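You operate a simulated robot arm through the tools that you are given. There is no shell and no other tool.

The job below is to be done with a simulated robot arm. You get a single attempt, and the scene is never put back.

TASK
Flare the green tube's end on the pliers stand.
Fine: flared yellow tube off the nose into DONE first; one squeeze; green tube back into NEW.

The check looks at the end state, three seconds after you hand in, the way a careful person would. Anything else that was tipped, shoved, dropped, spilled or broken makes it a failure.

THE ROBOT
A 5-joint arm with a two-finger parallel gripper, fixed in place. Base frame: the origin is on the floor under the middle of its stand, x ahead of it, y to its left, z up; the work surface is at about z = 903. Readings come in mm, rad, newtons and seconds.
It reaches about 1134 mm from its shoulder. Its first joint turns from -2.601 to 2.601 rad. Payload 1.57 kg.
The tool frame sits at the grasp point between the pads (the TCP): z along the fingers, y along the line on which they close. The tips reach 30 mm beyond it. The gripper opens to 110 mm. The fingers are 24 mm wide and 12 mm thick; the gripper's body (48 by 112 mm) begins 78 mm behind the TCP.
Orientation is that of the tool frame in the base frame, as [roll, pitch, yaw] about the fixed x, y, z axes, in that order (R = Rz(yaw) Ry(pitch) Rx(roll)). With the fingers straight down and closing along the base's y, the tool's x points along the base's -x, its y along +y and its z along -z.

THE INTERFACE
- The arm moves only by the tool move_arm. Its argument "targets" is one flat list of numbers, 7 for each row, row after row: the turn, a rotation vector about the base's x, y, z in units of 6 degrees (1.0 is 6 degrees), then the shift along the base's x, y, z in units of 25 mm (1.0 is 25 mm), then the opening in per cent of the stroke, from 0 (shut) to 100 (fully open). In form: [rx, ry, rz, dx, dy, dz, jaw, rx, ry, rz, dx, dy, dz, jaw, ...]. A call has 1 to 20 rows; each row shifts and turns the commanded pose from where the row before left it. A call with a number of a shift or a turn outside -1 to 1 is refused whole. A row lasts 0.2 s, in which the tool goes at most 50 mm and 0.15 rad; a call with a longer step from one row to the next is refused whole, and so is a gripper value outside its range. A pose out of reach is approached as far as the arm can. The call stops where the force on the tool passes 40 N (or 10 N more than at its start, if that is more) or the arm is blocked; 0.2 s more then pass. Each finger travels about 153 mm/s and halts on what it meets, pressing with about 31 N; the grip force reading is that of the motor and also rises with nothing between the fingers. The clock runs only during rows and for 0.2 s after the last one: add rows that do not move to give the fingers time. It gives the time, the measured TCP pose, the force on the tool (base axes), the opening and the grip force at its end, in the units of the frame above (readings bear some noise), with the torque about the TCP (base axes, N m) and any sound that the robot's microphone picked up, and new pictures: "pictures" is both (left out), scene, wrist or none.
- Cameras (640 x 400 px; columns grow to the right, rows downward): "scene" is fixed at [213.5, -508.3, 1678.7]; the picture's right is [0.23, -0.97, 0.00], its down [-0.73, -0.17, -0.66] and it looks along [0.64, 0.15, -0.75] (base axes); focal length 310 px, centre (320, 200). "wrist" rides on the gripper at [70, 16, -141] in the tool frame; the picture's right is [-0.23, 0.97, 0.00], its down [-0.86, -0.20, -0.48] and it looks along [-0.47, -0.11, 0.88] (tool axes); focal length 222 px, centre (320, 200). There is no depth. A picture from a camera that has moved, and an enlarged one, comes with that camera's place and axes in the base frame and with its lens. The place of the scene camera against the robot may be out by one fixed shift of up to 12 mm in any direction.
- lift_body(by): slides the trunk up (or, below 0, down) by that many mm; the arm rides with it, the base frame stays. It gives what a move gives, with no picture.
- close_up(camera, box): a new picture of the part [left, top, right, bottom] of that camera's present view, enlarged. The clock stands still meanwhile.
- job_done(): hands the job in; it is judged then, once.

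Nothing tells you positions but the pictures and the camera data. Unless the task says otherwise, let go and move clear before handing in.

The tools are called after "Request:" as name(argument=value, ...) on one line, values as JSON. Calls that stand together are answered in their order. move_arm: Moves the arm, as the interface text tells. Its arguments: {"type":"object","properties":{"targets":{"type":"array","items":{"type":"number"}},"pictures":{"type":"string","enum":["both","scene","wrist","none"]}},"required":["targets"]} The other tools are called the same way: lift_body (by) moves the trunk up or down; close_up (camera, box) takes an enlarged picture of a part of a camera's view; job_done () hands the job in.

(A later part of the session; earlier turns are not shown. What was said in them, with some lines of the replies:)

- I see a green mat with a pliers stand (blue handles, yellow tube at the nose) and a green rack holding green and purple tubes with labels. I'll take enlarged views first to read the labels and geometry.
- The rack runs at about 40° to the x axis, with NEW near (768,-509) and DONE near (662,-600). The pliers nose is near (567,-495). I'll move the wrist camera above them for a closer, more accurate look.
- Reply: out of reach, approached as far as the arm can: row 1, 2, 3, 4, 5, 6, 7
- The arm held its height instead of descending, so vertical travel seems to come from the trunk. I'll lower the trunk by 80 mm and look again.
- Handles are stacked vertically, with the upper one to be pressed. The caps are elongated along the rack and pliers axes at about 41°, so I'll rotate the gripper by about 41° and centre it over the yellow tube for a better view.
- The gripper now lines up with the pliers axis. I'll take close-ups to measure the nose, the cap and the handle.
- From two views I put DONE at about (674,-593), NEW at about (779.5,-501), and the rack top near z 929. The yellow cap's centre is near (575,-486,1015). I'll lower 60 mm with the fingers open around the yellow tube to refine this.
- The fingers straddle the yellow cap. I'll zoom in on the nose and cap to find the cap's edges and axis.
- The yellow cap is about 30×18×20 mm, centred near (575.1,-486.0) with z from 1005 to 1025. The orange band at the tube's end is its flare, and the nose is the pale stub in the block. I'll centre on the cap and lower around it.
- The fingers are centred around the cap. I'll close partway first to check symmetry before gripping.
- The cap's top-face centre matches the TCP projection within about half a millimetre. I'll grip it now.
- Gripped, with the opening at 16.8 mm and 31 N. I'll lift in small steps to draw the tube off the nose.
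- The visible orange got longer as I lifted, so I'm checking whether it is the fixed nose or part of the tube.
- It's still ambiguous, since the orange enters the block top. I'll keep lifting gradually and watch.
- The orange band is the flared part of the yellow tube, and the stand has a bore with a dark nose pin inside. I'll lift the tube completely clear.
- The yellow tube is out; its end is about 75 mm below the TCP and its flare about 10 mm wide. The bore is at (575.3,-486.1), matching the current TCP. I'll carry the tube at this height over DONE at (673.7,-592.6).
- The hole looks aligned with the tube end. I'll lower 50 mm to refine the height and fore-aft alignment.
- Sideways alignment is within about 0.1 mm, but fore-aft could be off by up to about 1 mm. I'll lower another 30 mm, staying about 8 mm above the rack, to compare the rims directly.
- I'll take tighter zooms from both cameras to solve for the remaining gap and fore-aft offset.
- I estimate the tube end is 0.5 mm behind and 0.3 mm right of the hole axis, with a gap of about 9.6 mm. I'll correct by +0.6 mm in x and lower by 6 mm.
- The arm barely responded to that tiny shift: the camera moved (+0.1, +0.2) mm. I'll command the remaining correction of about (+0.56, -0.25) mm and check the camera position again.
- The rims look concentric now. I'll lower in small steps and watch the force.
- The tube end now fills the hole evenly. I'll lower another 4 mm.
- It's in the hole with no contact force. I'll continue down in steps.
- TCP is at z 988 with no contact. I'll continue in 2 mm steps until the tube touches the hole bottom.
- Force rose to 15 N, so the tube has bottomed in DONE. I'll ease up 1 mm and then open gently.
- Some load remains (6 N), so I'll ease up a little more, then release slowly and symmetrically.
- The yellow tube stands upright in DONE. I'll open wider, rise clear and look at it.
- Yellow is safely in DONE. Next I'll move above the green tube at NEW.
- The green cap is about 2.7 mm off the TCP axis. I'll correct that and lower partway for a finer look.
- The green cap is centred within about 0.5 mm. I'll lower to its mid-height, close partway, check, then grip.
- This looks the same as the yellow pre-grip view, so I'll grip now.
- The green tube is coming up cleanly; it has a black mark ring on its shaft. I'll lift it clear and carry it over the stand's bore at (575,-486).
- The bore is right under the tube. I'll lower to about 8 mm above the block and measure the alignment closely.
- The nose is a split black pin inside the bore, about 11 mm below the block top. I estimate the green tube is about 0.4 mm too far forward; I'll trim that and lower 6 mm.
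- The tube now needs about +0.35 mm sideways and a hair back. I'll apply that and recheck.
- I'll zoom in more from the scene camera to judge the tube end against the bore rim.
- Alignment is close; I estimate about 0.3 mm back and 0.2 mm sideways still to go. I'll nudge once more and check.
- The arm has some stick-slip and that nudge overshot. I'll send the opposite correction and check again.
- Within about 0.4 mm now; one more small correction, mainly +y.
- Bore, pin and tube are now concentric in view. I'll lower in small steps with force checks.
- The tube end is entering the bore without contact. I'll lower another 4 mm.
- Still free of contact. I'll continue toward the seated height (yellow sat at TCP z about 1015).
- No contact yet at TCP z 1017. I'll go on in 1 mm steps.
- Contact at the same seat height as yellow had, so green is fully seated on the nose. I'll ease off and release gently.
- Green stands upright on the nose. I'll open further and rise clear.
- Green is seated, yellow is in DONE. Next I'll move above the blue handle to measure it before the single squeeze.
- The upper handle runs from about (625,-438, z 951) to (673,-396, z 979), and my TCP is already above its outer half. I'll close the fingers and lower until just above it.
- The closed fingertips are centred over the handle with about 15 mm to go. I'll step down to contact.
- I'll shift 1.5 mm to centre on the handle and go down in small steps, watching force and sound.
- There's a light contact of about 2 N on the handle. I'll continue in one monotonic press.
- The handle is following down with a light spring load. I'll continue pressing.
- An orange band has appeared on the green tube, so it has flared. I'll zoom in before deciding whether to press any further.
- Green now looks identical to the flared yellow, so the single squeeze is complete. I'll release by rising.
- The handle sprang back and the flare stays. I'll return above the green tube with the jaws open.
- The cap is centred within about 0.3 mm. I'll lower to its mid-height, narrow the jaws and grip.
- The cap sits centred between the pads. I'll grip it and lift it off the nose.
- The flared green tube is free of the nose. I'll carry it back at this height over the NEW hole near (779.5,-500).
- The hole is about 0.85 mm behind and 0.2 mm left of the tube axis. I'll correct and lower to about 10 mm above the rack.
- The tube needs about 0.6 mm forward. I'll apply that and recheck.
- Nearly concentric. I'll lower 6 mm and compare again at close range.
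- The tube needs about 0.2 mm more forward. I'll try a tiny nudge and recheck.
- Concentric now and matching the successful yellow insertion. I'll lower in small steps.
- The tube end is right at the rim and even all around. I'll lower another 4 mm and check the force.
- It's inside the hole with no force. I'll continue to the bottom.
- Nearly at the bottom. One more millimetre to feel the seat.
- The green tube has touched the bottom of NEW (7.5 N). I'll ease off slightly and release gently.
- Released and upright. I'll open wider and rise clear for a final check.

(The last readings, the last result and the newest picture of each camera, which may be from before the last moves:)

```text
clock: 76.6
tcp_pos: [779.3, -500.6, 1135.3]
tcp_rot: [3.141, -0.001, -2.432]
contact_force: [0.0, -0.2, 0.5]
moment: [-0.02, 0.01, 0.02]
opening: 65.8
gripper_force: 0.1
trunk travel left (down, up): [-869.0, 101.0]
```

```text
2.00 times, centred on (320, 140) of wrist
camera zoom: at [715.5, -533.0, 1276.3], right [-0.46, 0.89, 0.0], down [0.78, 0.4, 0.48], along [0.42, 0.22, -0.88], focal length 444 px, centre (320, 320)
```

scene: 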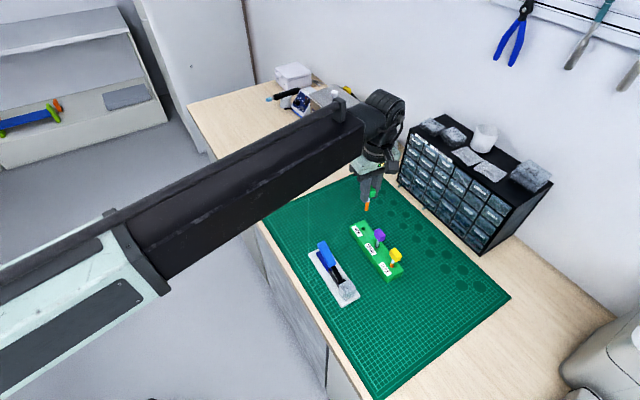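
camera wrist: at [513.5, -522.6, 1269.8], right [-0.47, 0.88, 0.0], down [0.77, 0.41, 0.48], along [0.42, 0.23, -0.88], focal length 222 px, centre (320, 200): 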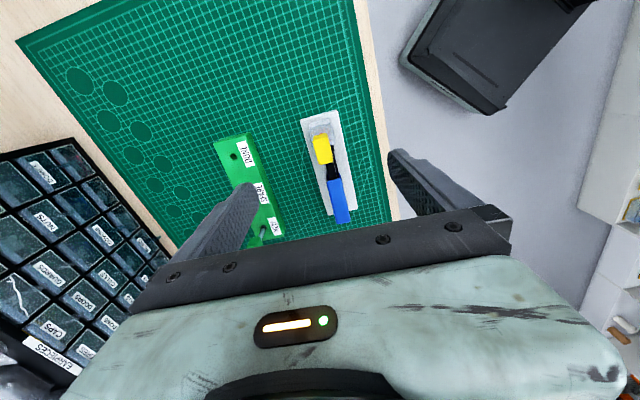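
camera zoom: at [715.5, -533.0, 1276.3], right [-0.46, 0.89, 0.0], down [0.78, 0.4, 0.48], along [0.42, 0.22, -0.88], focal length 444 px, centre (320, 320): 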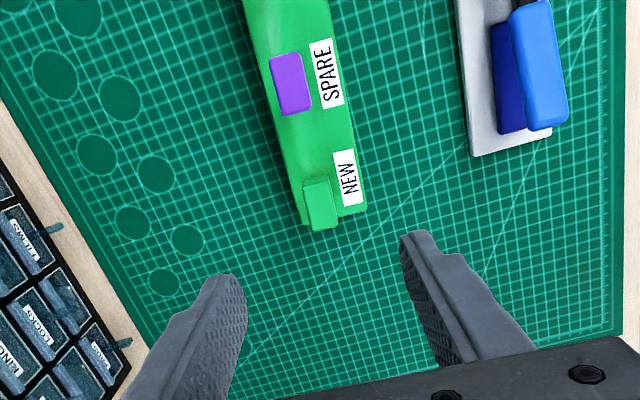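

The flared green tube stands in NEW, the flared yellow tube is in DONE and the purple spare is untouched. The stand and rack haven't moved, and the arm is clear, so I'm handing in.

Request:
job_done()

```text
The job is handed in.
```

The green tube's end is flared and the tube is back in NEW. I've handed the job in; no result has come back yet.

- **Yellow tube:** I took it off the nose first and set it in DONE, where it stands upright.
- **Squeeze:** I pressed the upper handle down once. An orange band then appeared on the green tube, looking the same as the yellow tube's flare. No sound was picked up, so that band is my evidence that it flared. The handle sprang back when I let go.
- **Green tube:** I lowered it into NEW until it touched bottom, and it stands upright.
- **Everything else:** In the final pictures the purple spare, the rack and the stand look undisturbed, and the arm is clear with nothing in the gripper.
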